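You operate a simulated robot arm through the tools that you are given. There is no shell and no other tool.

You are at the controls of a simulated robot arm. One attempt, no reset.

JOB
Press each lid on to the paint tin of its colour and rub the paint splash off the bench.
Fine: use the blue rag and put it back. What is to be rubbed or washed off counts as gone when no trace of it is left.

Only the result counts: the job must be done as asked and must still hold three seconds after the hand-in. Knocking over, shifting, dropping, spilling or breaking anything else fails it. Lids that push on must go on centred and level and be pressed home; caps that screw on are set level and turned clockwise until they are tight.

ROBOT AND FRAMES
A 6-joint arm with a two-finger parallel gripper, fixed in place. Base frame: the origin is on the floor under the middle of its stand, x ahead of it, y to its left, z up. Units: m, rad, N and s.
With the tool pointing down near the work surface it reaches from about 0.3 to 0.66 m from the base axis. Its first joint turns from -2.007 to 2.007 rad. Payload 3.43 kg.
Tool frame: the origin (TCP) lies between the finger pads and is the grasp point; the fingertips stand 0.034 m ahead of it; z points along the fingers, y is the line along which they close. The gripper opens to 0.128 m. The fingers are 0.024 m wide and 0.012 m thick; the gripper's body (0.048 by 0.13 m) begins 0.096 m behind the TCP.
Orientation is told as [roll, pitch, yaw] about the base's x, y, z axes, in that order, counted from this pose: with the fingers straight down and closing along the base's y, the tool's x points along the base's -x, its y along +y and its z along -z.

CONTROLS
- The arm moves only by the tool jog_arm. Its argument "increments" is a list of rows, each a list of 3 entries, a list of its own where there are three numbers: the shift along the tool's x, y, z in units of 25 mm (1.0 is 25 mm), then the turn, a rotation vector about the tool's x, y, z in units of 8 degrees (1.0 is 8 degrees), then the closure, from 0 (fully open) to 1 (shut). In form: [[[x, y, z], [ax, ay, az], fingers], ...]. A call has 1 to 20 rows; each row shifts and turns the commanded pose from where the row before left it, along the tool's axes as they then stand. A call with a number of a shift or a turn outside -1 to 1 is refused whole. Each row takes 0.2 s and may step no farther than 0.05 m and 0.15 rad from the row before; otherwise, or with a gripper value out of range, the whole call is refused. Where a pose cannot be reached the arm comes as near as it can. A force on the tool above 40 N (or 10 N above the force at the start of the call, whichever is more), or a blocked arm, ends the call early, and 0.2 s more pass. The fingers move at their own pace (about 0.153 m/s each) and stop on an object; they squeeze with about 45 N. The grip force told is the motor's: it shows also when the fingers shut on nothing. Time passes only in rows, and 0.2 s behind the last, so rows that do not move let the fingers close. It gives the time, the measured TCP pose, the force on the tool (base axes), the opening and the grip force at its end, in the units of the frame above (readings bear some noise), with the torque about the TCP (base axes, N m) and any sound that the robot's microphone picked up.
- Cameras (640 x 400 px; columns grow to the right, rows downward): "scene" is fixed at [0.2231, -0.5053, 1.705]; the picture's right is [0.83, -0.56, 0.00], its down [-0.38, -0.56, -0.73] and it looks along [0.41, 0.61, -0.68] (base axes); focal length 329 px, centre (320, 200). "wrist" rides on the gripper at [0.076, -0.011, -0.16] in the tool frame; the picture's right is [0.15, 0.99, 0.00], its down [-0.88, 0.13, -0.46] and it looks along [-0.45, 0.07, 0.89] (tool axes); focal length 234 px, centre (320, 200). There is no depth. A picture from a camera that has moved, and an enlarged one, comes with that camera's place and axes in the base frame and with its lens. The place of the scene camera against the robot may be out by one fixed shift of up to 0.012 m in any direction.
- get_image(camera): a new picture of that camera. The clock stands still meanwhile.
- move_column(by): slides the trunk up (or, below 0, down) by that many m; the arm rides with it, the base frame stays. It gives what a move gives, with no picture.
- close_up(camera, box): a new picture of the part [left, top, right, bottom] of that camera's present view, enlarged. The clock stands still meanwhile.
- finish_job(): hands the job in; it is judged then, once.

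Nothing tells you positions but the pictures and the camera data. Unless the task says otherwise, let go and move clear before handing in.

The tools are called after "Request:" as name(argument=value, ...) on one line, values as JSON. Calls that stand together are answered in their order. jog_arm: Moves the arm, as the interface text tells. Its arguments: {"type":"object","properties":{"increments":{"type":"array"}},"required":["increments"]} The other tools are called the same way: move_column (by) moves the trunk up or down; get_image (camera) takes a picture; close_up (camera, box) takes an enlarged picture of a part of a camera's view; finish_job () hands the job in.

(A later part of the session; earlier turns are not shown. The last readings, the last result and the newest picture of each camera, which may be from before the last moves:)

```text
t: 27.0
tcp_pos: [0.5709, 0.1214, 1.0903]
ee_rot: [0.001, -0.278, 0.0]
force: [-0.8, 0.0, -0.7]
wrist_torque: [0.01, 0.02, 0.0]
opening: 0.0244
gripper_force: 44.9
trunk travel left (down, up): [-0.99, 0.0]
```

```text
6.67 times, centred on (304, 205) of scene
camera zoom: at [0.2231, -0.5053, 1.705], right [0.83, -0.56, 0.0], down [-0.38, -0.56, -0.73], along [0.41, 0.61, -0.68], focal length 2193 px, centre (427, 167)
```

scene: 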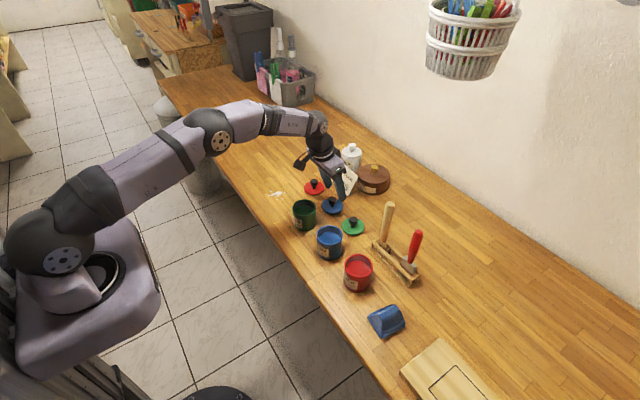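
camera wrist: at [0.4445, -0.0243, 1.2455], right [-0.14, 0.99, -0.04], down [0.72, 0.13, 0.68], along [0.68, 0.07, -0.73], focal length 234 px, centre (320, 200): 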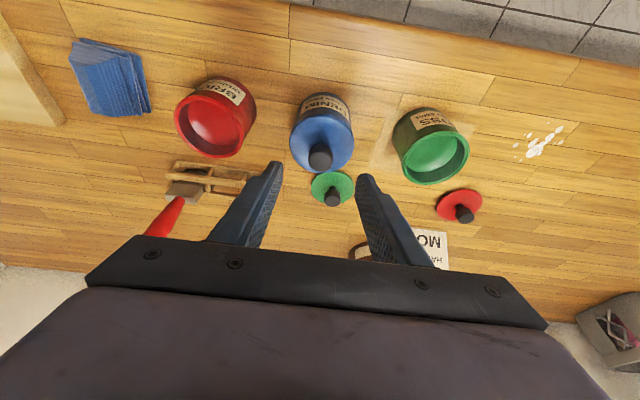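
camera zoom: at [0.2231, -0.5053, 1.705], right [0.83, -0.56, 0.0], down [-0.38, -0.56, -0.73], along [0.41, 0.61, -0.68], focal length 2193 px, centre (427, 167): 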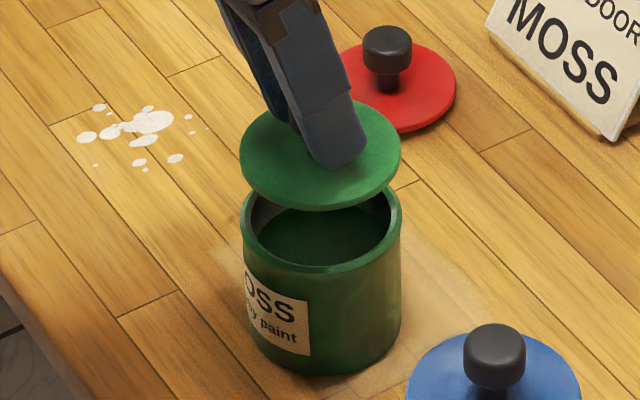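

Green lid is about 1–1.5 mm off in x and y; I'll correct that while lowering to just above the rim.

Request:
jog_arm(increments=[[[0.2, -0.02, 0.588], [0, 0, 0], 1.0], [[0.2, -0.02, 0.588], [0, 0, 0], 1.0], [[0, 0, 0], [0, 0, 0], 1.0]])

Request:
close_up(camera="wrist", box=[240, 70, 400, 170])

Request:
close_up(camera="scene", box=[272, 175, 336, 235])

```text
t: 27.8
tcp_pos: [0.5703, 0.1221, 1.0606]
ee_rot: [0.0, -0.28, -0.002]
force: [-0.2, 0.4, -1.3]
wrist_torque: [-0.01, -0.02, 0.0]
opening: 0.0242
gripper_force: 44.7
trunk travel left (down, up): [-0.99, 0.0]
```

```text
4.00 times, centred on (320, 120) of wrist
camera zoom: at [0.4523, 0.1091, 1.1926], right [-0.14, 0.99, -0.04], down [0.72, 0.13, 0.68], along [0.68, 0.07, -0.73], focal length 937 px, centre (320, 520)
```

zoom: 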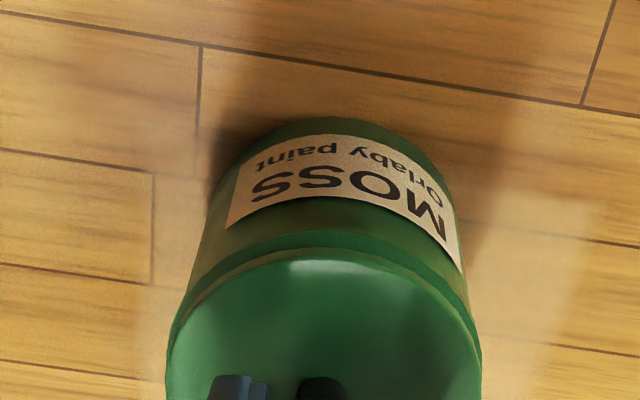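

```text
6.67 times, centred on (304, 205) of scene
camera zoom: at [0.2231, -0.5053, 1.705], right [0.83, -0.56, 0.0], down [-0.38, -0.56, -0.73], along [0.41, 0.61, -0.68], focal length 2193 px, centre (427, 167)
```

zoom: 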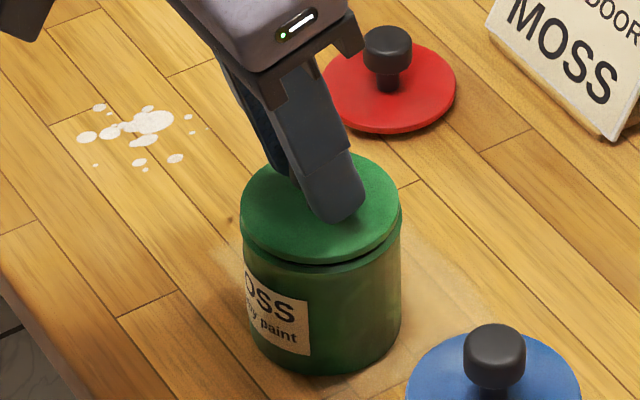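

Request:
jog_arm(increments=[[[0.033, 0, 0.115], [0, 0, 0], 1.0], [[0, 0, 0], [0, 0, 0], 1.0]])

Request:
jog_arm(increments=[[[0.028, 0, 0.096], [0, 0, 0], 1.0], [[0, 0, 0], [0, 0, 0], 1.0]])

```text
t: 28.4
tcp_pos: [0.5683, 0.1202, 1.0568]
ee_rot: [0.0, -0.279, 0.0]
force: [-0.1, 0.1, -0.5]
wrist_torque: [0.02, -0.01, 0.04]
opening: 0.0242
gripper_force: 44.8
trunk travel left (down, up): [-0.99, 0.0]
```

```text
t: 29.0
tcp_pos: [0.5674, 0.1211, 1.0549]
ee_rot: [0.0, -0.279, 0.001]
force: [0.8, -0.3, -0.9]
wrist_torque: [0.0, 0.02, 0.01]
opening: 0.0244
gripper_force: 45.4
trunk travel left (down, up): [-0.99, 0.0]
```

Request:
jog_arm(increments=[[[0.022, 0, 0.077], [0, 0, 0], 1.0], [[0, 0, 0], [0, 0, 0], 1.0]])

Request:
close_up(camera="wrist", box=[240, 70, 400, 170])

Request:
close_up(camera="scene", box=[272, 175, 336, 235])

```text
t: 29.6
tcp_pos: [0.5677, 0.1202, 1.0548]
ee_rot: [0.001, -0.284, -0.002]
force: [-0.3, -0.8, 14.1]
wrist_torque: [-0.07, 0.56, -0.01]
opening: 0.0244
gripper_force: 45.2
trunk travel left (down, up): [-0.99, 0.0]
heard: snap
```

```text
4.00 times, centred on (320, 120) of wrist
camera zoom: at [0.4518, 0.1088, 1.1869], right [-0.14, 0.99, -0.04], down [0.72, 0.13, 0.68], along [0.68, 0.07, -0.73], focal length 937 px, centre (320, 520)
```

zoom: 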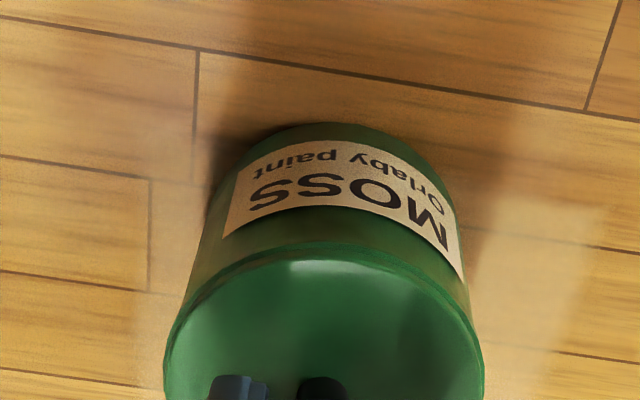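

```text
6.67 times, centred on (304, 205) of scene
camera zoom: at [0.2231, -0.5053, 1.705], right [0.83, -0.56, 0.0], down [-0.38, -0.56, -0.73], along [0.41, 0.61, -0.68], focal length 2193 px, centre (427, 167)
```

zoom: 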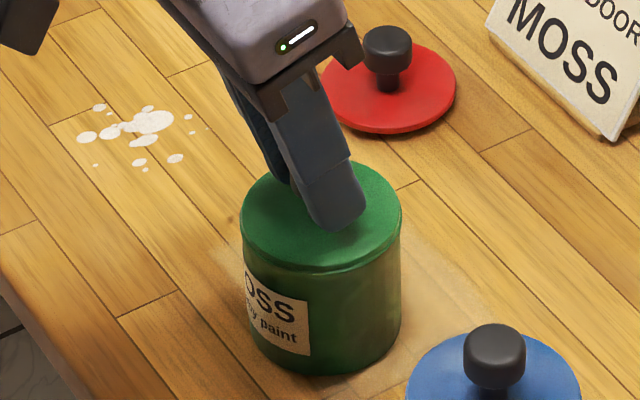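

Snap heard for green and it looks flush and level. I'll release, back off, and move over the red lid (≈(0.689, 0.242)).

Request:
jog_arm(increments=[[[-0.015, 0, -0.06], [0, 0, 0], 1.0], [[0, 0, 0], [0, 0, 0], 0.8], [[0, 0, 0], [0, 0, 0], 0.6], [[0, 0, 0], [0, 0, 0], 0.5], [[0, 0, -0.5], [0, 0, 0], 0.5], [[0, 0, -1], [0, 0, 0], 0.5], [[0, 0, -1], [0, 0, 0], 0.5], [[0, 0, 0], [0, 0, 0], 0.5]])

Request:
close_up(camera="scene", box=[272, 165, 352, 240])

Request:
get_image(camera="wrist")

```text
t: 31.4
tcp_pos: [0.5516, 0.1201, 1.1129]
ee_rot: [-0.001, -0.28, 0.0]
force: [-0.2, -0.3, 0.0]
wrist_torque: [0.02, -0.02, 0.02]
opening: 0.0641
gripper_force: 0.1
trunk travel left (down, up): [-0.99, 0.0]
```

```text
5.33 times, centred on (312, 202) of scene
camera zoom: at [0.2231, -0.5053, 1.705], right [0.83, -0.56, 0.0], down [-0.38, -0.56, -0.73], along [0.41, 0.61, -0.68], focal length 1754 px, centre (363, 187)
```

zoom: 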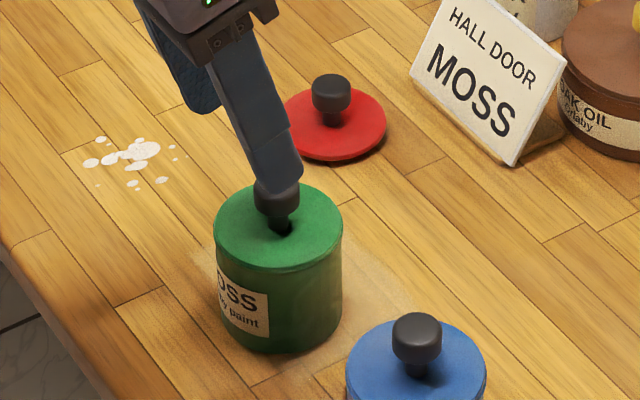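

```text
taken
camera wrist: at [0.4349, 0.109, 1.2461], right [-0.14, 0.99, -0.04], down [0.72, 0.13, 0.68], along [0.68, 0.07, -0.73], focal length 234 px, centre (320, 200)
```

wrist: 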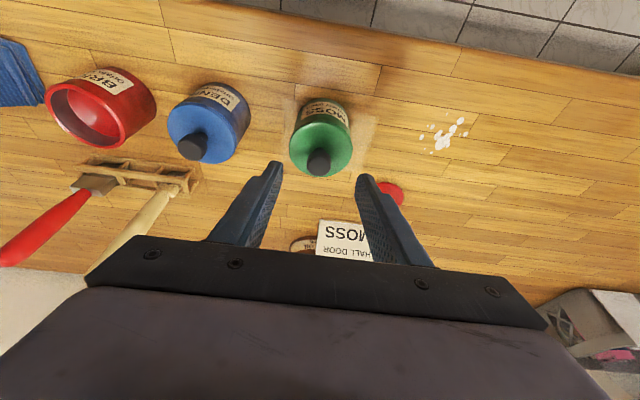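

Request:
jog_arm(increments=[[[-0.833, 0.813, 0.239], [0, 0, 0], 0.5], [[-0.833, 0.813, 0.239], [0, 0, 0], 0.5], [[-0.833, 0.813, 0.239], [0, 0, 0], 0.5], [[-0.833, 0.813, 0.239], [0, 0, 0], 0.5], [[-0.833, 0.813, 0.239], [0, 0, 0], 0.5], [[-0.833, 0.813, 0.239], [0, 0, 0], 0.5], [[0.274, 0, 0.962], [0, 0, 0], 0.5], [[0.274, 0, 0.962], [0, 0, 0], 0.5], [[0, 0, 0], [0, 0, 0], 0.5]])

Request:
close_up(camera="wrist", box=[220, 80, 420, 205])

Request:
get_image(camera="scene")

```text
t: 33.4
tcp_pos: [0.6805, 0.241, 1.0651]
ee_rot: [-0.001, -0.282, 0.0]
force: [0.0, -0.1, 0.0]
wrist_torque: [0.0, 0.01, -0.02]
opening: 0.0639
gripper_force: 0.0
trunk travel left (down, up): [-0.99, 0.0]
```

```text
3.20 times, centred on (320, 142) of wrist
camera zoom: at [0.5641, 0.2292, 1.1968], right [-0.14, 0.99, -0.04], down [0.72, 0.13, 0.68], along [0.68, 0.07, -0.73], focal length 749 px, centre (320, 384)
```

zoom: 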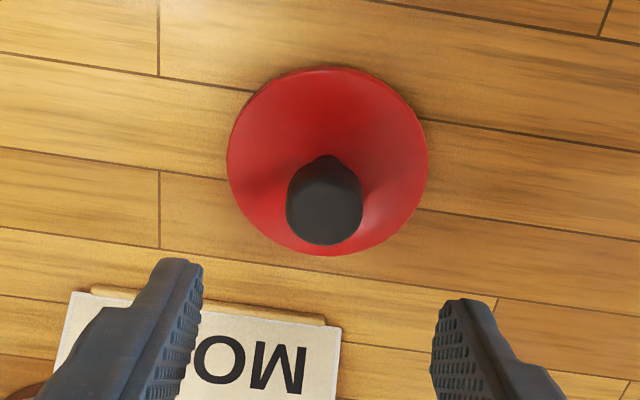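

```text
taken
```

scene: 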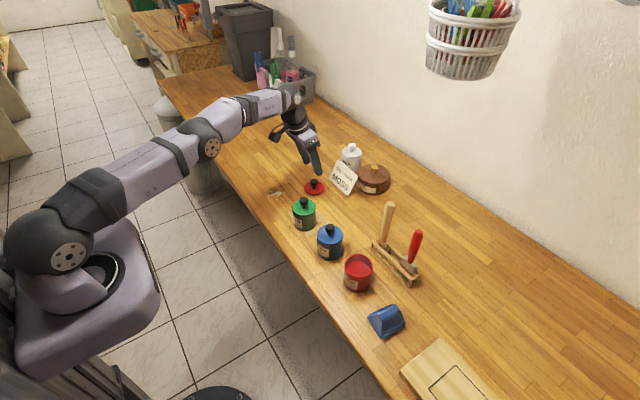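

Red lid's axis is at about (0.689, 0.240), with the sign well clear behind. Lowering around its knob.

Request:
jog_arm(increments=[[[0.252, -0.008, 0.942], [0, 0, 0], 0.5], [[0.252, -0.008, 0.942], [0, 0, 0], 0.5], [[0.252, -0.008, 0.93], [0, 0, 0], 0.5], [[0, 0, 0], [0, 0, 0], 0.5]])

Request:
close_up(camera="wrist", box=[220, 80, 420, 205])

```text
t: 34.4
tcp_pos: [0.678, 0.2399, 0.9919]
ee_rot: [0.0, -0.281, -0.001]
force: [-0.4, -0.7, -0.5]
wrist_torque: [0.01, 0.0, -0.04]
opening: 0.0641
gripper_force: 0.0
out of reach, approached as far as the arm can: row 3
trunk travel left (down, up): [-0.99, 0.0]
```

```text
3.20 times, centred on (320, 142) of wrist
camera zoom: at [0.5613, 0.2283, 1.1236], right [-0.14, 0.99, -0.04], down [0.72, 0.13, 0.68], along [0.68, 0.07, -0.73], focal length 749 px, centre (320, 384)
```

zoom: 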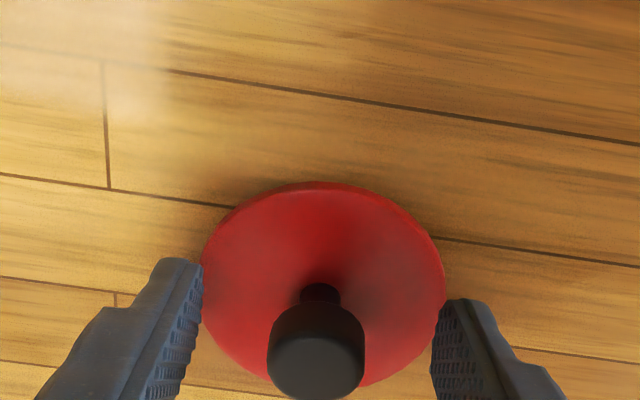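

At the reach limit but the knob is within the finger width (≈4 mm off centreline), so I'll close.

Request:
jog_arm(increments=[[[0, 0, 0], [0, 0, 0], 0.75], [[0, 0, 0], [0, 0, 0], 1.0], [[0, 0, 0], [0, 0, 0], 1.0], [[0, 0, 0], [0, 0, 0], 1.0]])

Request:
close_up(camera="wrist", box=[220, 80, 420, 205])

```text
t: 35.4
tcp_pos: [0.6784, 0.2402, 0.9918]
ee_rot: [-0.001, -0.279, -0.001]
force: [0.1, 0.1, -0.4]
wrist_torque: [0.01, 0.04, -0.03]
opening: 0.0245
gripper_force: 44.7
trunk travel left (down, up): [-0.99, 0.0]
```

```text
3.20 times, centred on (320, 142) of wrist
camera zoom: at [0.5617, 0.2284, 1.1235], right [-0.14, 0.99, -0.04], down [0.72, 0.13, 0.68], along [0.68, 0.07, -0.73], focal length 749 px, centre (320, 384)
```

zoom: 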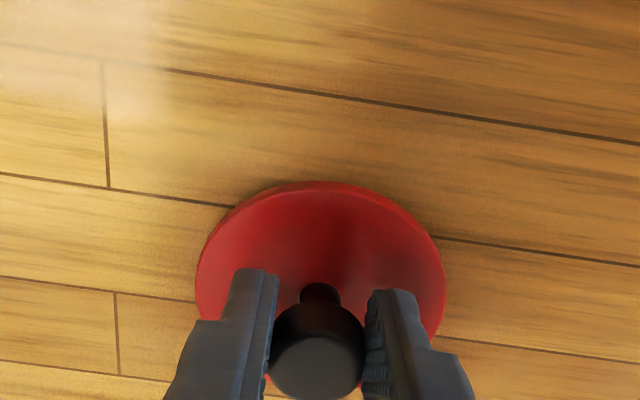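

Red knob gripped (lid axis ~11 mm ahead of TCP). I'll lift, pull back, and rise high enough to clear the other knobs.

Request:
jog_arm(increments=[[[-0.05, 0, -0.19], [0, 0, 0], 1.0], [[-0.22, 0, -0.77], [0, 0, 0], 1.0], [[-0.028, 0, -0.825], [0, 0, 0], 1.0], [[-0.028, 0, -0.825], [0, 0, 0], 1.0], [[-0.028, 0, -0.825], [0, 0, 0], 1.0], [[-0.028, 0, -0.825], [0, 0, 0], 1.0], [[0.708, 0, -0.723], [0, 0, 0], 1.0], [[0.708, 0, -0.723], [0, 0, 0], 1.0], [[0.708, 0, -0.723], [0, 0, 0], 1.0], [[0.708, 0, -0.723], [0, 0, 0], 1.0], [[0, 0, 0], [0, 0, 0], 1.0]])

Request:
get_image(camera="scene")

Request:
get_image(camera="wrist")

```text
t: 37.8
tcp_pos: [0.6542, 0.2804, 1.1544]
ee_rot: [-0.004, -0.277, 0.001]
force: [0.2, 0.0, -0.6]
wrist_torque: [0.02, 0.02, 0.02]
opening: 0.0241
gripper_force: 45.4
out of reach, approached as far as the arm can: row 3, 4, 5, 6, 7, 8, 9, 10
trunk travel left (down, up): [-0.99, 0.0]
```

```text
taken
```

scene: 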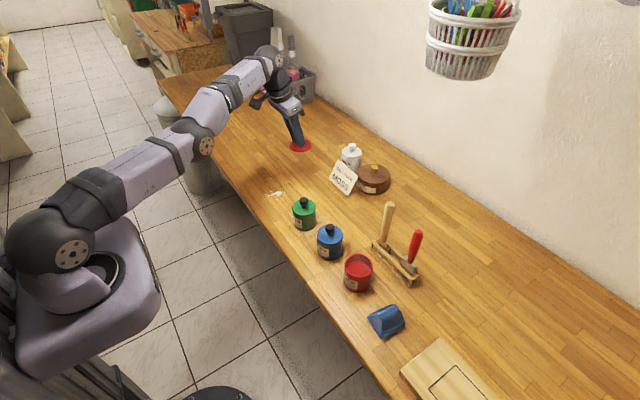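

```text
taken
camera wrist: at [0.5376, 0.2691, 1.2865], right [-0.14, 0.99, -0.04], down [0.72, 0.13, 0.68], along [0.68, 0.07, -0.73], focal length 234 px, centre (320, 200)
```

wrist: 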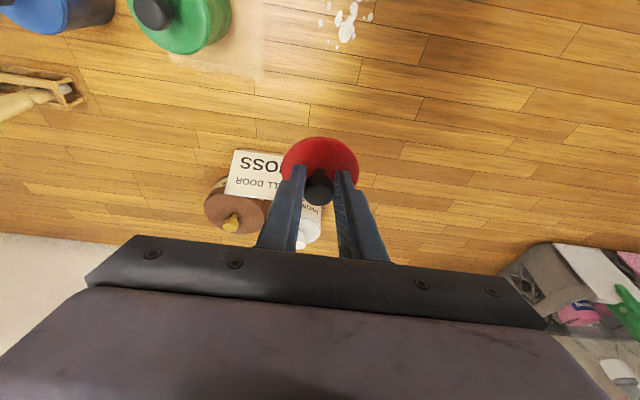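

The arm skirted its reach limit and drifted in y but nothing was touched; the lid is still held. I'll draw it back in toward the robot.

Request:
jog_arm(increments=[[[0.808, -0.4, -0.231], [0, 0, 0], 1.0], [[0.808, -0.4, -0.231], [0, 0, 0], 1.0], [[0.808, -0.4, -0.231], [0, 0, 0], 1.0], [[0.808, -0.4, -0.231], [0, 0, 0], 1.0], [[0, 0, 0], [0, 0, 0], 1.0]])

```text
t: 39.0
tcp_pos: [0.6531, 0.2795, 1.1541]
ee_rot: [0.0, -0.277, 0.0]
force: [1.3, 0.3, -0.2]
wrist_torque: [0.0, 0.0, 0.0]
opening: 0.0244
gripper_force: 45.0
out of reach, approached as far as the arm can: row 1, 2, 3, 4
trunk travel left (down, up): [-0.99, 0.0]
```

The arm is stuck at its stretched limit; moving downward should bend the elbow out of it, and only bare bench lies below here.

Request:
jog_arm(increments=[[[0.14, 0, 0.48], [0, 0, 0], 1.0], [[0.14, 0, 0.48], [0, 0, 0], 1.0], [[0.14, 0, 0.48], [0, 0, 0], 1.0], [[0, 0, 0], [0, 0, 0], 1.0]])

```text
t: 40.0
tcp_pos: [0.6558, 0.2826, 1.117]
ee_rot: [-0.002, -0.276, 0.0]
force: [0.1, -0.1, -0.3]
wrist_torque: [0.0, -0.01, 0.03]
opening: 0.0243
gripper_force: 44.7
out of reach, approached as far as the arm can: row 3
trunk travel left (down, up): [-0.99, 0.0]
```

Request:
get_image(camera="scene")

Request:
close_up(camera="scene", box=[0, 40, 340, 260])

```text
taken
```

scene: 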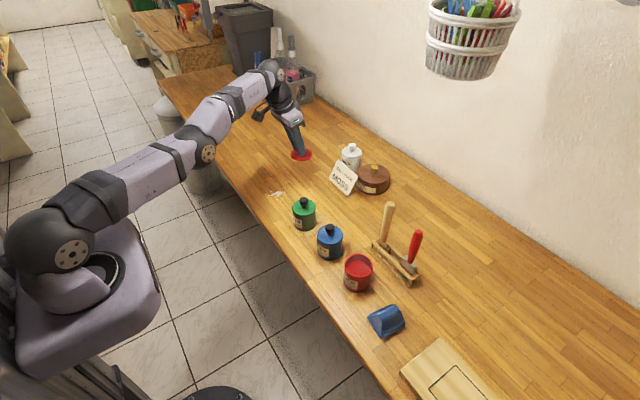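

```text
1.82 times, centred on (170, 150) of scene
camera zoom: at [0.2231, -0.5053, 1.705], right [0.83, -0.56, 0.0], down [-0.38, -0.56, -0.73], along [0.41, 0.61, -0.68], focal length 598 px, centre (593, 291)
```

zoom: 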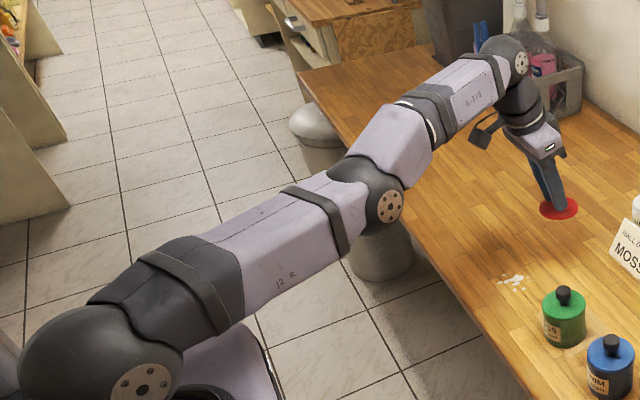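

The close-up shows the elbow has flipped below the shoulder–wrist line, likely at its limit, which blocks inward motion. I'll push outward a little to straighten the elbow and then test coming back in.

Request:
jog_arm(increments=[[[-0.5, 0.22, 0.14], [0, 0, 0], 1.0], [[-0.5, 0.22, 0.14], [0, 0, 0], 1.0], [[0, 0, 0], [0, 0, 0], 1.0]])

Request:
close_up(camera="scene", box=[0, 40, 340, 260])

```text
t: 40.8
tcp_pos: [0.6602, 0.2831, 1.1172]
ee_rot: [0.0, -0.279, 0.0]
force: [-0.1, 0.1, 0.0]
wrist_torque: [0.0, 0.01, 0.01]
opening: 0.0243
gripper_force: 45.0
out of reach, approached as far as the arm can: row 1, 2
trunk travel left (down, up): [-0.99, 0.0]
```

```text
1.82 times, centred on (170, 150) of scene
camera zoom: at [0.2231, -0.5053, 1.705], right [0.83, -0.56, 0.0], down [-0.38, -0.56, -0.73], along [0.41, 0.61, -0.68], focal length 598 px, centre (593, 291)
```

zoom: 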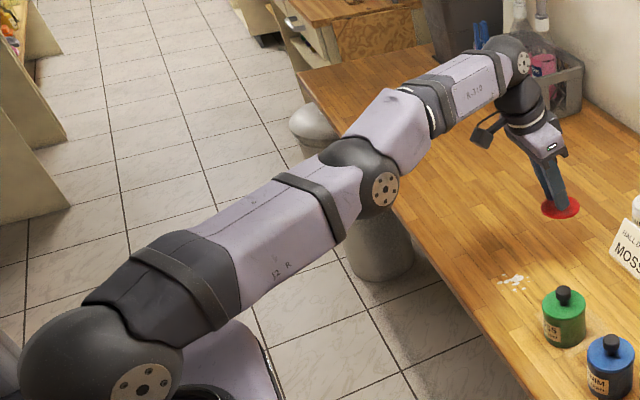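

The elbow is nearly straight again. I'll push out once more and then test small inward rows.

Request:
jog_arm(increments=[[[-0.8, 0.35, 0.23], [0, 0, 0], 1.0], [[0, 0, 0], [0, 0, 0], 1.0]])

Request:
close_up(camera="scene", box=[0, 40, 340, 260])

```text
t: 41.4
tcp_pos: [0.6605, 0.2827, 1.1179]
ee_rot: [0.0, -0.279, 0.001]
force: [1.4, 0.4, 0.1]
wrist_torque: [0.03, 0.02, -0.01]
opening: 0.0245
gripper_force: 44.9
out of reach, approached as far as the arm can: row 1
trunk travel left (down, up): [-0.99, 0.0]
```

```text
1.82 times, centred on (170, 150) of scene
camera zoom: at [0.2231, -0.5053, 1.705], right [0.83, -0.56, 0.0], down [-0.38, -0.56, -0.73], along [0.41, 0.61, -0.68], focal length 598 px, centre (593, 291)
```

zoom: 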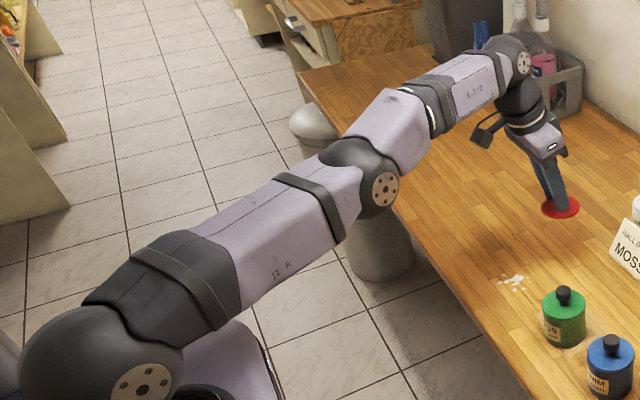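

Request:
jog_arm(increments=[[[0.3, -0.13, -0.09], [0, 0, 0], 1.0], [[0.3, -0.13, -0.09], [0, 0, 0], 1.0], [[0, 0, 0], [0, 0, 0], 1.0]])

Request:
close_up(camera="scene", box=[0, 40, 340, 260])

```text
t: 42.2
tcp_pos: [0.6576, 0.2832, 1.1189]
ee_rot: [-0.002, -0.278, -0.001]
force: [0.0, 0.9, -0.2]
wrist_torque: [0.04, 0.01, -0.04]
opening: 0.0246
gripper_force: 44.9
out of reach, approached as far as the arm can: row 1, 2
trunk travel left (down, up): [-0.99, 0.0]
```

```text
1.82 times, centred on (170, 150) of scene
camera zoom: at [0.2231, -0.5053, 1.705], right [0.83, -0.56, 0.0], down [-0.38, -0.56, -0.73], along [0.41, 0.61, -0.68], focal length 598 px, centre (593, 291)
```

zoom: 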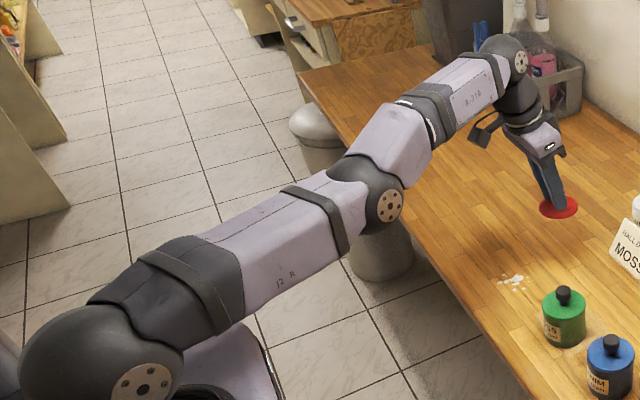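

Inward motion bends the elbow the wrong way again. I'll try a stronger outward push so the elbow crosses to the upper side, followed by an inward row.

Request:
jog_arm(increments=[[[-1, 0.43, 0.28], [0, 0, 0], 1.0], [[0.6, -0.26, -0.17], [0, 0, 0], 1.0], [[0, 0, 0], [0, 0, 0], 1.0]])

```text
t: 43.0
tcp_pos: [0.6569, 0.282, 1.117]
ee_rot: [-0.003, -0.278, 0.0]
force: [-1.1, 0.2, -1.1]
wrist_torque: [0.01, -0.01, 0.0]
opening: 0.0243
gripper_force: 45.1
out of reach, approached as far as the arm can: row 1, 2
trunk travel left (down, up): [-0.99, 0.0]
```

Request:
jog_arm(increments=[[[-0.2, 0.09, 0.06], [0, 0, 0], 1.0], [[0.5, -0.21, -0.14], [0, 0, 0], 1.0], [[0.5, -0.21, -0.14], [0, 0, 0], 1.0], [[-0.4, 0.17, 0.11], [0, 0, 0], 1.0], [[0.5, -0.21, -0.14], [0, 0, 0], 1.0], [[0.5, -0.21, -0.14], [0, 0, 0], 1.0], [[-0.6, 0.26, 0.17], [0, 0, 0], 1.0], [[0.5, -0.21, -0.14], [0, 0, 0], 1.0], [[0.5, -0.21, -0.14], [0, 0, 0], 1.0], [[-0.9, 0.39, 0.25], [0, 0, 0], 1.0], [[0.5, -0.21, -0.14], [0, 0, 0], 1.0], [[0.5, -0.21, -0.14], [0, 0, 0], 1.0]])

```text
t: 45.6
tcp_pos: [0.656, 0.2836, 1.1157]
ee_rot: [-0.002, -0.276, 0.0]
force: [0.1, -0.2, -1.2]
wrist_torque: [0.02, 0.02, -0.01]
opening: 0.0242
gripper_force: 45.1
out of reach, approached as far as the arm can: row 2, 3, 4, 5, 6, 7, 8, 9, 10, 11, 12
trunk travel left (down, up): [-0.99, 0.0]
```

The elbow keeps to the wrong side. I'll try oblique moves (vertical and sideways steps that just graze the reach limit) followed by inward rows, which is how it flipped in the first place.

Request:
jog_arm(increments=[[[-0.08, 0.03, 0.02], [0, 0, 0], 1.0], [[-0.37, 0.047, -0.893], [0, 0, 0], 1.0], [[0.5, -0.21, -0.14], [0, 0, 0], 1.0], [[0.5, -0.21, -0.14], [0, 0, 0], 1.0], [[0.158, 0.047, 0.953], [0, 0, 0], 1.0], [[0.5, -0.21, -0.14], [0, 0, 0], 1.0], [[0.5, -0.21, -0.14], [0, 0, 0], 1.0], [[0.052, 0.094, 0.983], [0, 0, 0], 1.0], [[0.5, -0.21, -0.14], [0, 0, 0], 1.0], [[0.5, -0.21, -0.14], [0, 0, 0], 1.0]])

```text
t: 47.8
tcp_pos: [0.5887, 0.2573, 1.0908]
ee_rot: [0.0, -0.28, -0.002]
force: [1.0, -0.2, -1.1]
wrist_torque: [0.04, 0.0, -0.04]
opening: 0.0242
gripper_force: 45.0
out of reach, approached as far as the arm can: row 2
trunk travel left (down, up): [-0.99, 0.0]
```

That worked: the arm is back to the proper elbow side at (0.589, 0.257, 1.091). Checking the scene before travelling.

Request:
get_image(camera="scene")

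Request:
get_image(camera="wrist")

```text
taken
```

scene: 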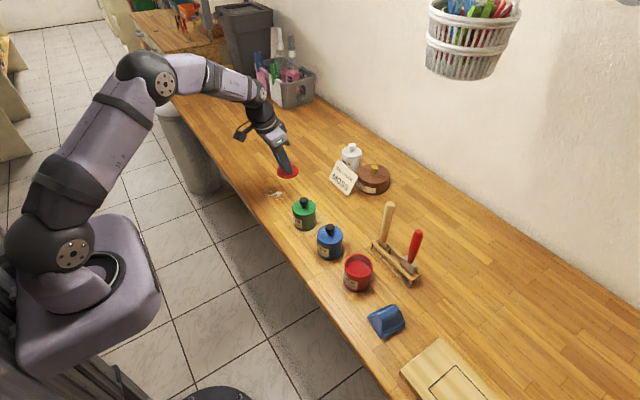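

```text
taken
camera wrist: at [0.4719, 0.2454, 1.2233], right [-0.14, 0.99, -0.04], down [0.72, 0.13, 0.68], along [0.68, 0.07, -0.73], focal length 234 px, centre (320, 200)
```

wrist: 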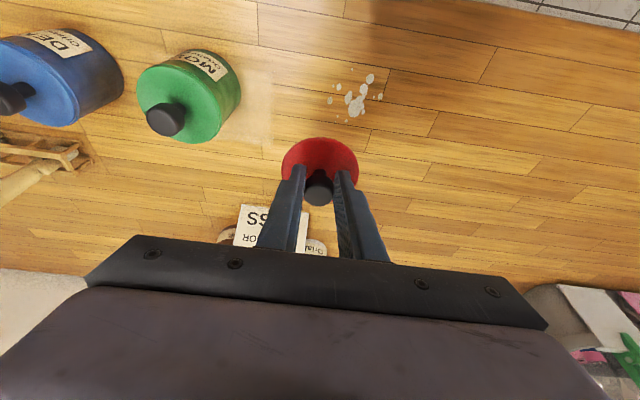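

Elbow up, lid still held. Raising to z≈1.157 and travelling along y over the closed tins to the red one.

Request:
jog_arm(increments=[[[0, 0, -0.9], [0, 0, 0], 1.0], [[0, 0, -0.9], [0, 0, 0], 1.0], [[0, 0, -0.9], [0, 0, 0], 1.0], [[0, 0, 0], [0, 0, 0], 1.0]])

Request:
jog_arm(increments=[[[0, -0.932, 0], [0, 0, 0], 1.0], [[0, -0.932, 0], [0, 0, 0], 1.0], [[0, -0.932, 0], [0, 0, 0], 1.0], [[0, -0.932, 0], [0, 0, 0], 1.0], [[0, -0.932, 0], [0, 0, 0], 1.0], [[0, -0.932, 0], [0, 0, 0], 1.0], [[0, -0.932, 0], [0, 0, 0], 1.0], [[0, -0.932, 0], [0, 0, 0], 1.0], [[0, -0.932, 0], [0, 0, 0], 1.0], [[0, -0.932, 0], [0, 0, 0], 1.0], [[0, -0.932, 0], [0, 0, 0], 1.0], [[0, -0.932, 0], [0, 0, 0], 1.0], [[0, -0.932, 0], [0, 0, 0], 1.0], [[0, -0.932, 0], [0, 0, 0], 1.0], [[0, -0.932, 0], [0, 0, 0], 1.0], [[0, -0.932, 0], [0, 0, 0], 1.0], [[0, -0.932, 0], [0, 0, 0], 1.0], [[0, 0, 0], [0, 0, 0], 1.0]])

Request:
get_image(camera="wrist")

Request:
close_up(camera="scene", box=[300, 190, 460, 300])

```text
t: 48.8
tcp_pos: [0.5709, 0.2561, 1.1551]
ee_rot: [0.001, -0.28, 0.001]
force: [0.5, -0.5, -0.8]
wrist_torque: [0.01, 0.04, 0.03]
opening: 0.0247
gripper_force: 45.0
trunk travel left (down, up): [-0.99, 0.0]
```

```text
t: 52.6
tcp_pos: [0.5692, -0.1392, 1.1566]
ee_rot: [-0.001, -0.28, 0.001]
force: [-0.4, -0.3, -1.4]
wrist_torque: [-0.02, -0.01, -0.04]
opening: 0.0243
gripper_force: 45.3
trunk travel left (down, up): [-0.99, 0.0]
```

```text
taken
camera wrist: at [0.4525, -0.1514, 1.2885], right [-0.14, 0.99, -0.04], down [0.72, 0.13, 0.68], along [0.68, 0.07, -0.73], focal length 234 px, centre (320, 200)
```

wrist: 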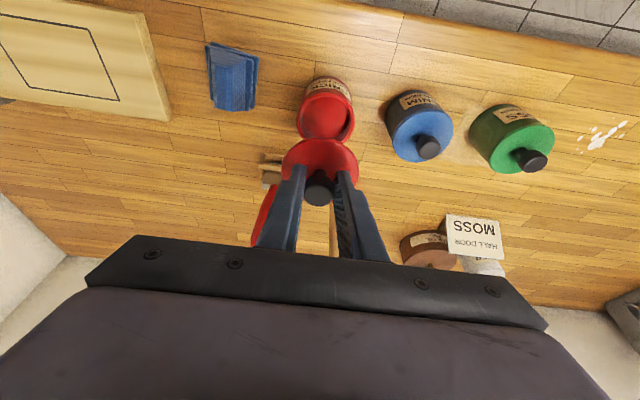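

```text
3.64 times, centred on (380, 245) of scene
camera zoom: at [0.2231, -0.5053, 1.705], right [0.83, -0.56, 0.0], down [-0.38, -0.56, -0.73], along [0.41, 0.61, -0.68], focal length 1196 px, centre (102, 36)
```

zoom: 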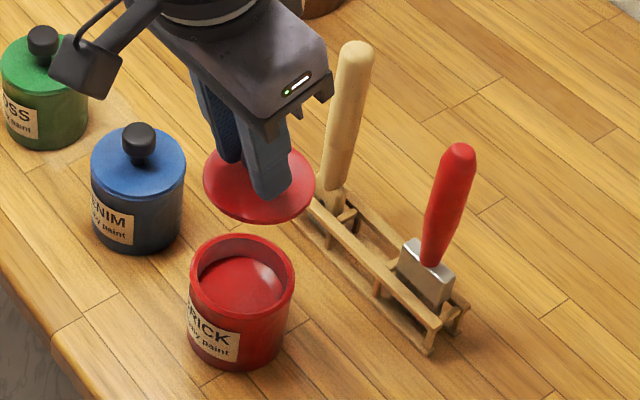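

Request:
jog_arm(increments=[[[0.239, 0, 0.833], [0, 0, 0], 1.0], [[0.239, 0, 0.833], [0, 0, 0], 1.0], [[0.239, 0, 0.833], [0, 0, 0], 1.0], [[0, 0, 0], [0, 0, 0], 1.0]])

Request:
close_up(camera="wrist", box=[240, 70, 400, 170])

Request:
close_up(camera="scene", box=[328, 235, 392, 295])

```text
t: 53.6
tcp_pos: [0.5698, -0.14, 1.0907]
ee_rot: [0.0, -0.28, 0.001]
force: [-0.3, -0.5, 0.2]
wrist_torque: [0.01, -0.03, 0.01]
opening: 0.0241
gripper_force: 45.2
trunk travel left (down, up): [-0.99, 0.0]
```

```text
4.00 times, centred on (320, 120) of wrist
camera zoom: at [0.4527, -0.1511, 1.2232], right [-0.14, 0.99, -0.04], down [0.72, 0.13, 0.68], along [0.68, 0.07, -0.73], focal length 937 px, centre (320, 520)
```

zoom: 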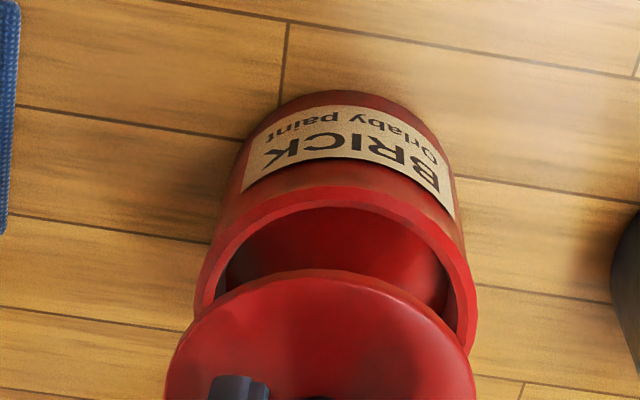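

```text
6.67 times, centred on (360, 265) of scene
camera zoom: at [0.2231, -0.5053, 1.705], right [0.83, -0.56, 0.0], down [-0.38, -0.56, -0.73], along [0.41, 0.61, -0.68], focal length 2193 px, centre (53, -233)
```

zoom: 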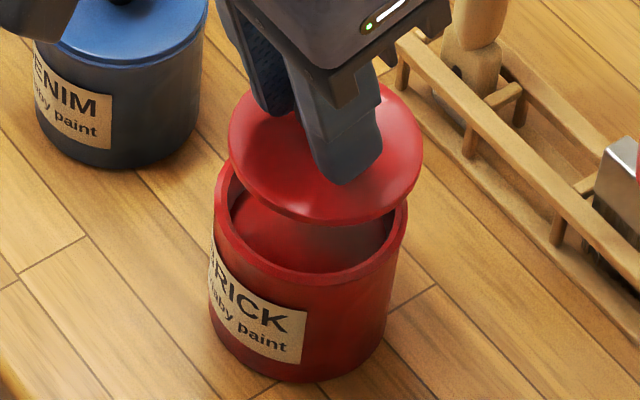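

Red lid needs about -1 mm in x and +2 mm in y. Correcting while lowering to just above the rim.

Request:
jog_arm(increments=[[[0.191, 0.04, 0.59], [0, 0, 0], 1.0], [[0.191, 0.04, 0.59], [0, 0, 0], 1.0], [[0, 0, 0], [0, 0, 0], 1.0]])

Request:
close_up(camera="wrist", box=[240, 70, 400, 170])

Request:
close_up(camera="scene", box=[328, 235, 392, 295])

```text
t: 54.4
tcp_pos: [0.5683, -0.1379, 1.0617]
ee_rot: [0.0, -0.279, -0.001]
force: [0.7, 0.0, -0.4]
wrist_torque: [0.04, -0.03, 0.02]
opening: 0.0245
gripper_force: 45.9
trunk travel left (down, up): [-0.99, 0.0]
```

```text
4.00 times, centred on (320, 120) of wrist
camera zoom: at [0.4519, -0.1498, 1.1925], right [-0.14, 0.99, -0.04], down [0.72, 0.13, 0.68], along [0.68, 0.07, -0.73], focal length 937 px, centre (320, 520)
```

zoom: 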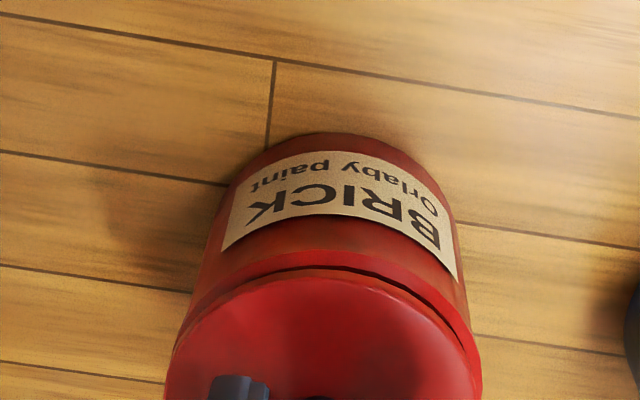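

```text
6.67 times, centred on (360, 265) of scene
camera zoom: at [0.2231, -0.5053, 1.705], right [0.83, -0.56, 0.0], down [-0.38, -0.56, -0.73], along [0.41, 0.61, -0.68], focal length 2193 px, centre (53, -233)
```

zoom: 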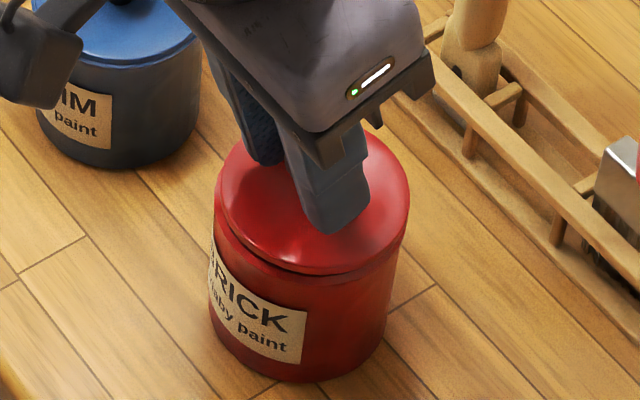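

Centred within a millimetre. Lowering in small steps until it snaps.

Request:
jog_arm(increments=[[[0.033, 0, 0.115], [0, 0, 0], 1.0], [[0.022, 0, 0.077], [0, 0, 0], 1.0], [[0, 0, 0], [0, 0, 0], 1.0]])

Request:
jog_arm(increments=[[[0.022, 0, 0.077], [0, 0, 0], 1.0], [[0, 0, 0], [0, 0, 0], 1.0]])

```text
t: 55.2
tcp_pos: [0.5676, -0.1376, 1.0562]
ee_rot: [-0.003, -0.28, 0.0]
force: [-0.5, 0.2, -0.1]
wrist_torque: [-0.02, 0.01, 0.03]
opening: 0.0241
gripper_force: 44.6
trunk travel left (down, up): [-0.99, 0.0]
```

```text
t: 55.8
tcp_pos: [0.5682, -0.1378, 1.0538]
ee_rot: [-0.001, -0.277, 0.001]
force: [0.6, 0.3, 1.3]
wrist_torque: [0.01, -0.04, 0.04]
opening: 0.0244
gripper_force: 45.6
trunk travel left (down, up): [-0.99, 0.0]
```

Request:
jog_arm(increments=[[[0.022, 0, 0.077], [0, 0, 0], 1.0], [[0, 0, 0], [0, 0, 0], 1.0]])

Request:
close_up(camera="wrist", box=[240, 70, 400, 170])

Request:
close_up(camera="scene", box=[328, 235, 392, 295])

```text
t: 56.4
tcp_pos: [0.5687, -0.1379, 1.0539]
ee_rot: [-0.001, -0.28, -0.001]
force: [-1.1, 2.1, 12.5]
wrist_torque: [0.09, 0.24, 0.03]
opening: 0.0241
gripper_force: 45.1
trunk travel left (down, up): [-0.99, 0.0]
```

```text
4.00 times, centred on (320, 120) of wrist
camera zoom: at [0.4513, -0.1495, 1.1854], right [-0.14, 0.99, -0.04], down [0.72, 0.13, 0.68], along [0.68, 0.07, -0.73], focal length 937 px, centre (320, 520)
```

zoom: 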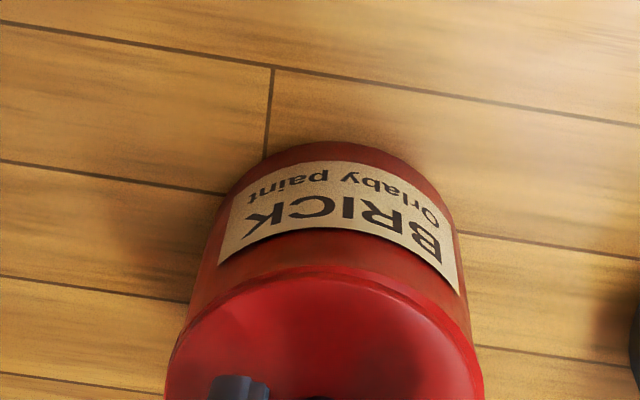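

```text
6.67 times, centred on (360, 265) of scene
camera zoom: at [0.2231, -0.5053, 1.705], right [0.83, -0.56, 0.0], down [-0.38, -0.56, -0.73], along [0.41, 0.61, -0.68], focal length 2193 px, centre (53, -233)
```

zoom: 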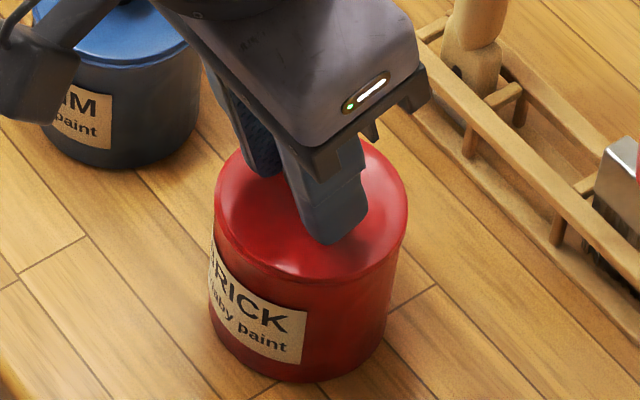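

Contact at 12.5 N but no snap yet; pressing a bit further.

Request:
jog_arm(increments=[[[0.011, 0, 0.038], [0, 0, 0], 1.0], [[0, 0, 0], [0, 0, 0], 1.0]])

```text
t: 57.0
tcp_pos: [0.5681, -0.1386, 1.0534]
ee_rot: [-0.001, -0.285, 0.001]
force: [0.0, 1.7, 22.7]
wrist_torque: [0.07, 0.16, 0.01]
opening: 0.0244
gripper_force: 44.7
trunk travel left (down, up): [-0.99, 0.0]
```

Request:
jog_arm(increments=[[[0.011, 0, 0.038], [0, 0, 0], 1.0], [[0, 0, 0], [0, 0, 0], 1.0]])

```text
t: 57.6
tcp_pos: [0.5689, -0.1372, 1.0532]
ee_rot: [-0.005, -0.288, 0.0]
force: [1.7, 1.8, 27.8]
wrist_torque: [0.1, -0.04, 0.0]
opening: 0.0245
gripper_force: 45.5
trunk travel left (down, up): [-0.99, 0.0]
```

Request:
close_up(camera="wrist", box=[270, 90, 370, 170])

Request:
close_up(camera="scene", box=[336, 245, 384, 290])

```text
5.00 times, centred on (320, 130) of wrist
camera zoom: at [0.4507, -0.1493, 1.1846], right [-0.14, 0.99, -0.04], down [0.72, 0.13, 0.69], along [0.68, 0.06, -0.73], focal length 1171 px, centre (320, 550)
```

zoom: 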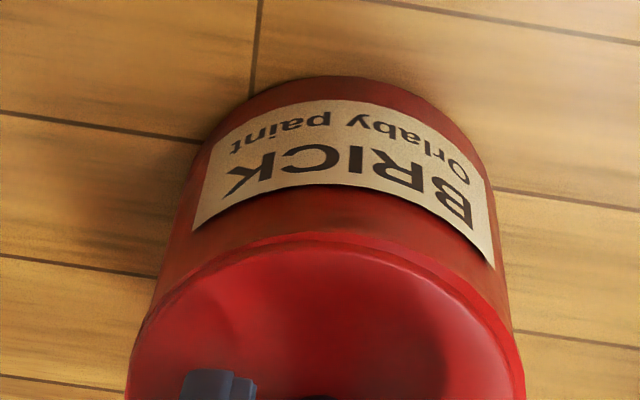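

```text
8.89 times, centred on (360, 268) of scene
camera zoom: at [0.2231, -0.5053, 1.705], right [0.83, -0.56, 0.0], down [-0.38, -0.56, -0.73], along [0.41, 0.61, -0.68], focal length 2924 px, centre (-36, -400)
```

zoom: 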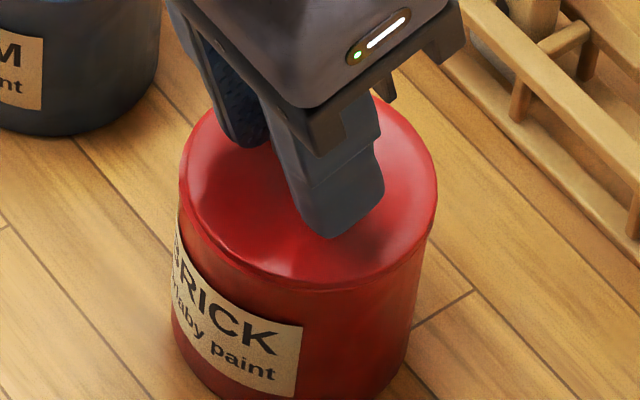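

Request:
jog_arm(increments=[[[0.011, 0, 0.038], [0, 0, 0], 1.0], [[0, 0, 0], [0, 0, 0], 1.0]])

```text
t: 58.2
tcp_pos: [0.5682, -0.1395, 1.0541]
ee_rot: [-0.003, -0.289, 0.001]
force: [1.3, 1.1, 29.8]
wrist_torque: [0.07, -0.2, 0.03]
opening: 0.0244
gripper_force: 45.4
trunk travel left (down, up): [-0.99, 0.0]
```

No snap even near 30 N, and the knob seems to be slipping in the grip. I'll relax the push, release the knob and look before pressing from the top of the knob instead.

Request:
jog_arm(increments=[[[-0.033, 0, -0.115], [0, 0, 0], 1.0], [[0, 0, 0], [0, 0, 0], 1.0]])

Request:
jog_arm(increments=[[[0, 0, 0], [0, 0, 0], 0.8], [[0, 0, 0], [0, 0, 0], 0.6], [[0, 0, 0], [0, 0, 0], 0.5], [[0, 0, -0.5], [0, 0, 0], 0.5], [[0, 0, -1], [0, 0, 0], 0.5], [[0, 0, -1], [0, 0, 0], 0.5], [[0, 0, 0], [0, 0, 0], 0.5]])

Request:
close_up(camera="scene", box=[310, 210, 400, 300])

Request:
close_up(camera="wrist", box=[270, 70, 430, 190])

```text
t: 58.8
tcp_pos: [0.5682, -0.1389, 1.0527]
ee_rot: [-0.003, -0.287, 0.0]
force: [3.6, 0.2, 17.8]
wrist_torque: [-0.04, -0.86, 0.01]
opening: 0.0242
gripper_force: 44.9
trunk travel left (down, up): [-0.99, 0.0]
```

```text
t: 60.4
tcp_pos: [0.5514, -0.1381, 1.1133]
ee_rot: [-0.001, -0.28, 0.001]
force: [-0.3, 0.6, 0.6]
wrist_torque: [0.0, 0.01, 0.06]
opening: 0.0639
gripper_force: 0.0
trunk travel left (down, up): [-0.99, 0.0]
heard: snap
```

```text
4.44 times, centred on (355, 255) of scene
camera zoom: at [0.2231, -0.5053, 1.705], right [0.83, -0.56, 0.0], down [-0.38, -0.56, -0.73], along [0.41, 0.61, -0.68], focal length 1462 px, centre (164, -44)
```

zoom: 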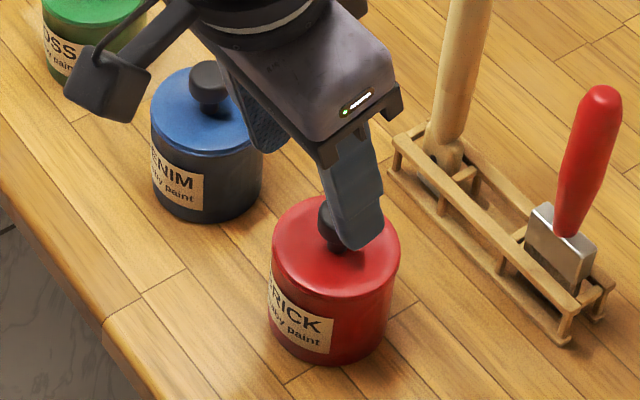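

```text
3.33 times, centred on (350, 130) of wrist
camera zoom: at [0.4348, -0.1499, 1.2444], right [-0.14, 0.99, -0.04], down [0.72, 0.13, 0.68], along [0.68, 0.07, -0.73], focal length 781 px, centre (220, 433)
```

zoom: 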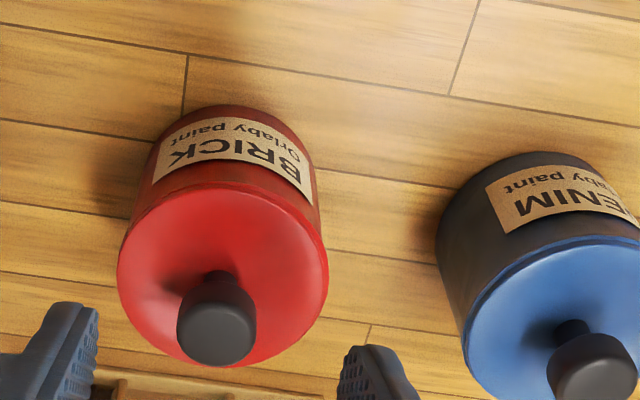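

A snap was heard as it was let go. I'll look closely at the red lid compared with the blue one.

Request:
close_up(camera="wrist", box=[290, 90, 370, 190])

Request:
close_up(camera="scene", box=[340, 245, 380, 295])

Request:
close_up(camera="scene", box=[285, 190, 350, 265])

```text
4.00 times, centred on (330, 140) of wrist
camera zoom: at [0.4348, -0.1499, 1.2444], right [-0.14, 0.99, -0.04], down [0.72, 0.13, 0.68], along [0.68, 0.07, -0.73], focal length 937 px, centre (280, 440)
```

zoom: 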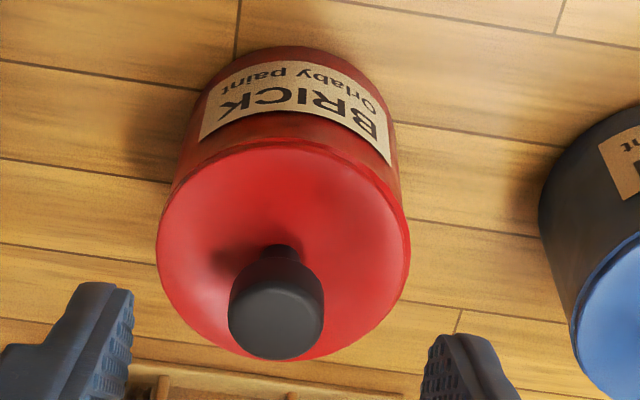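

```text
8.00 times, centred on (360, 270) of scene
camera zoom: at [0.2231, -0.5053, 1.705], right [0.83, -0.56, 0.0], down [-0.38, -0.56, -0.73], along [0.41, 0.61, -0.68], focal length 2631 px, centre (0, -360)
```

zoom: 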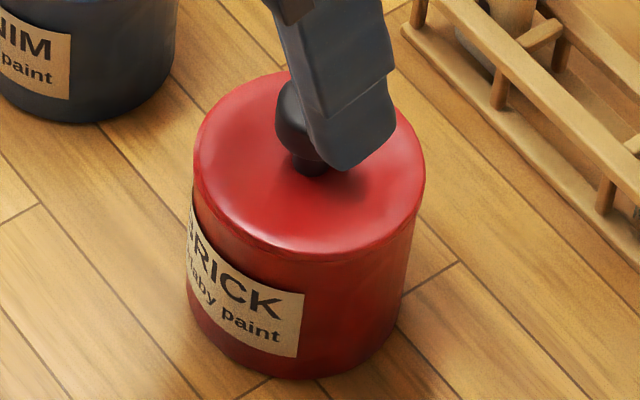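

```text
5.33 times, centred on (318, 228) of scene
camera zoom: at [0.2231, -0.5053, 1.705], right [0.83, -0.56, 0.0], down [-0.38, -0.56, -0.73], along [0.41, 0.61, -0.68], focal length 1754 px, centre (333, 53)
```

zoom: 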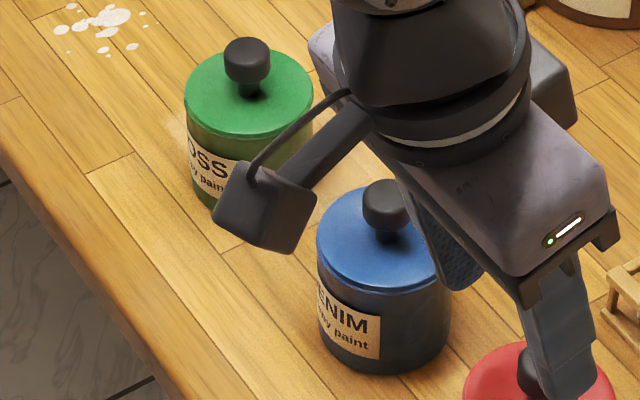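

All three lids look seated, level and centred. To be sure of the red one I'll bring the tool vertical, close the fingers and press gently on top of its knob.

Request:
jog_arm(increments=[[[-0.22, 0, -0.77], [0, 0, 0], 0.5], [[-0.22, 0, -0.77], [0, 0, 0], 0.5], [[0, 0, 0], [0, 1, 0], 0.7], [[0, 0, 0], [0, 1, 0], 1.0], [[-0.6, 0, 0], [0, 0, 0], 1.0], [[-0.6, 0, 0], [0, 0, 0], 1.0], [[0, 0, 0], [0, 0, 0], 1.0]])

Request:
get_image(camera="wrist")

Request:
close_up(camera="wrist", box=[260, 90, 380, 190])

```text
t: 62.0
tcp_pos: [0.5802, -0.1372, 1.1539]
ee_rot: [0.001, -0.001, 0.001]
force: [0.4, 0.0, -0.4]
wrist_torque: [0.02, 0.0, -0.01]
opening: 0.0001
gripper_force: 33.1
trunk travel left (down, up): [-0.99, 0.0]
```

```text
taken
camera wrist: at [0.5058, -0.1497, 1.3116], right [-0.15, 0.99, 0.0], down [0.88, 0.13, 0.46], along [0.45, 0.07, -0.89], focal length 234 px, centre (320, 200)
```

wrist: 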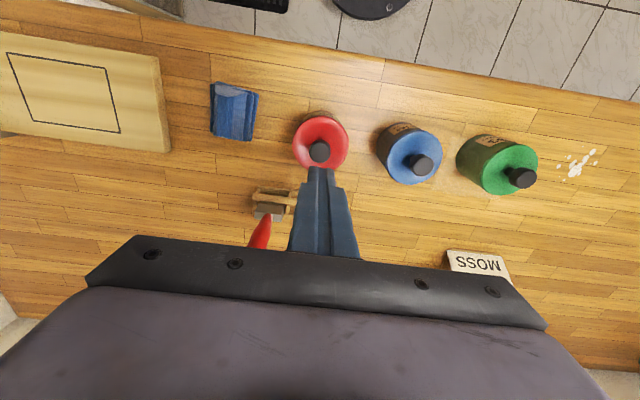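

```text
4.00 times, centred on (320, 140) of wrist
camera zoom: at [0.5058, -0.1497, 1.3116], right [-0.15, 0.99, 0.0], down [0.88, 0.13, 0.46], along [0.45, 0.07, -0.89], focal length 937 px, centre (320, 440)
```

zoom: 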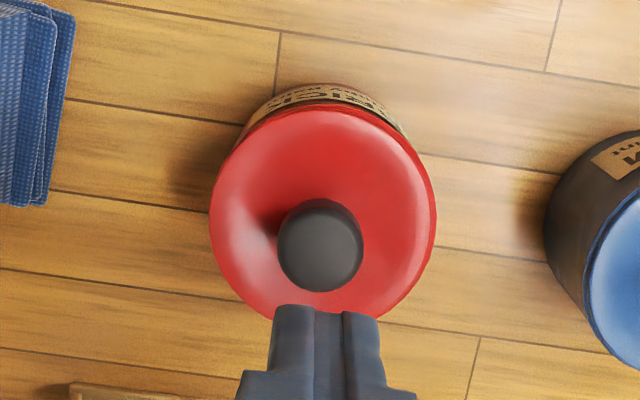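

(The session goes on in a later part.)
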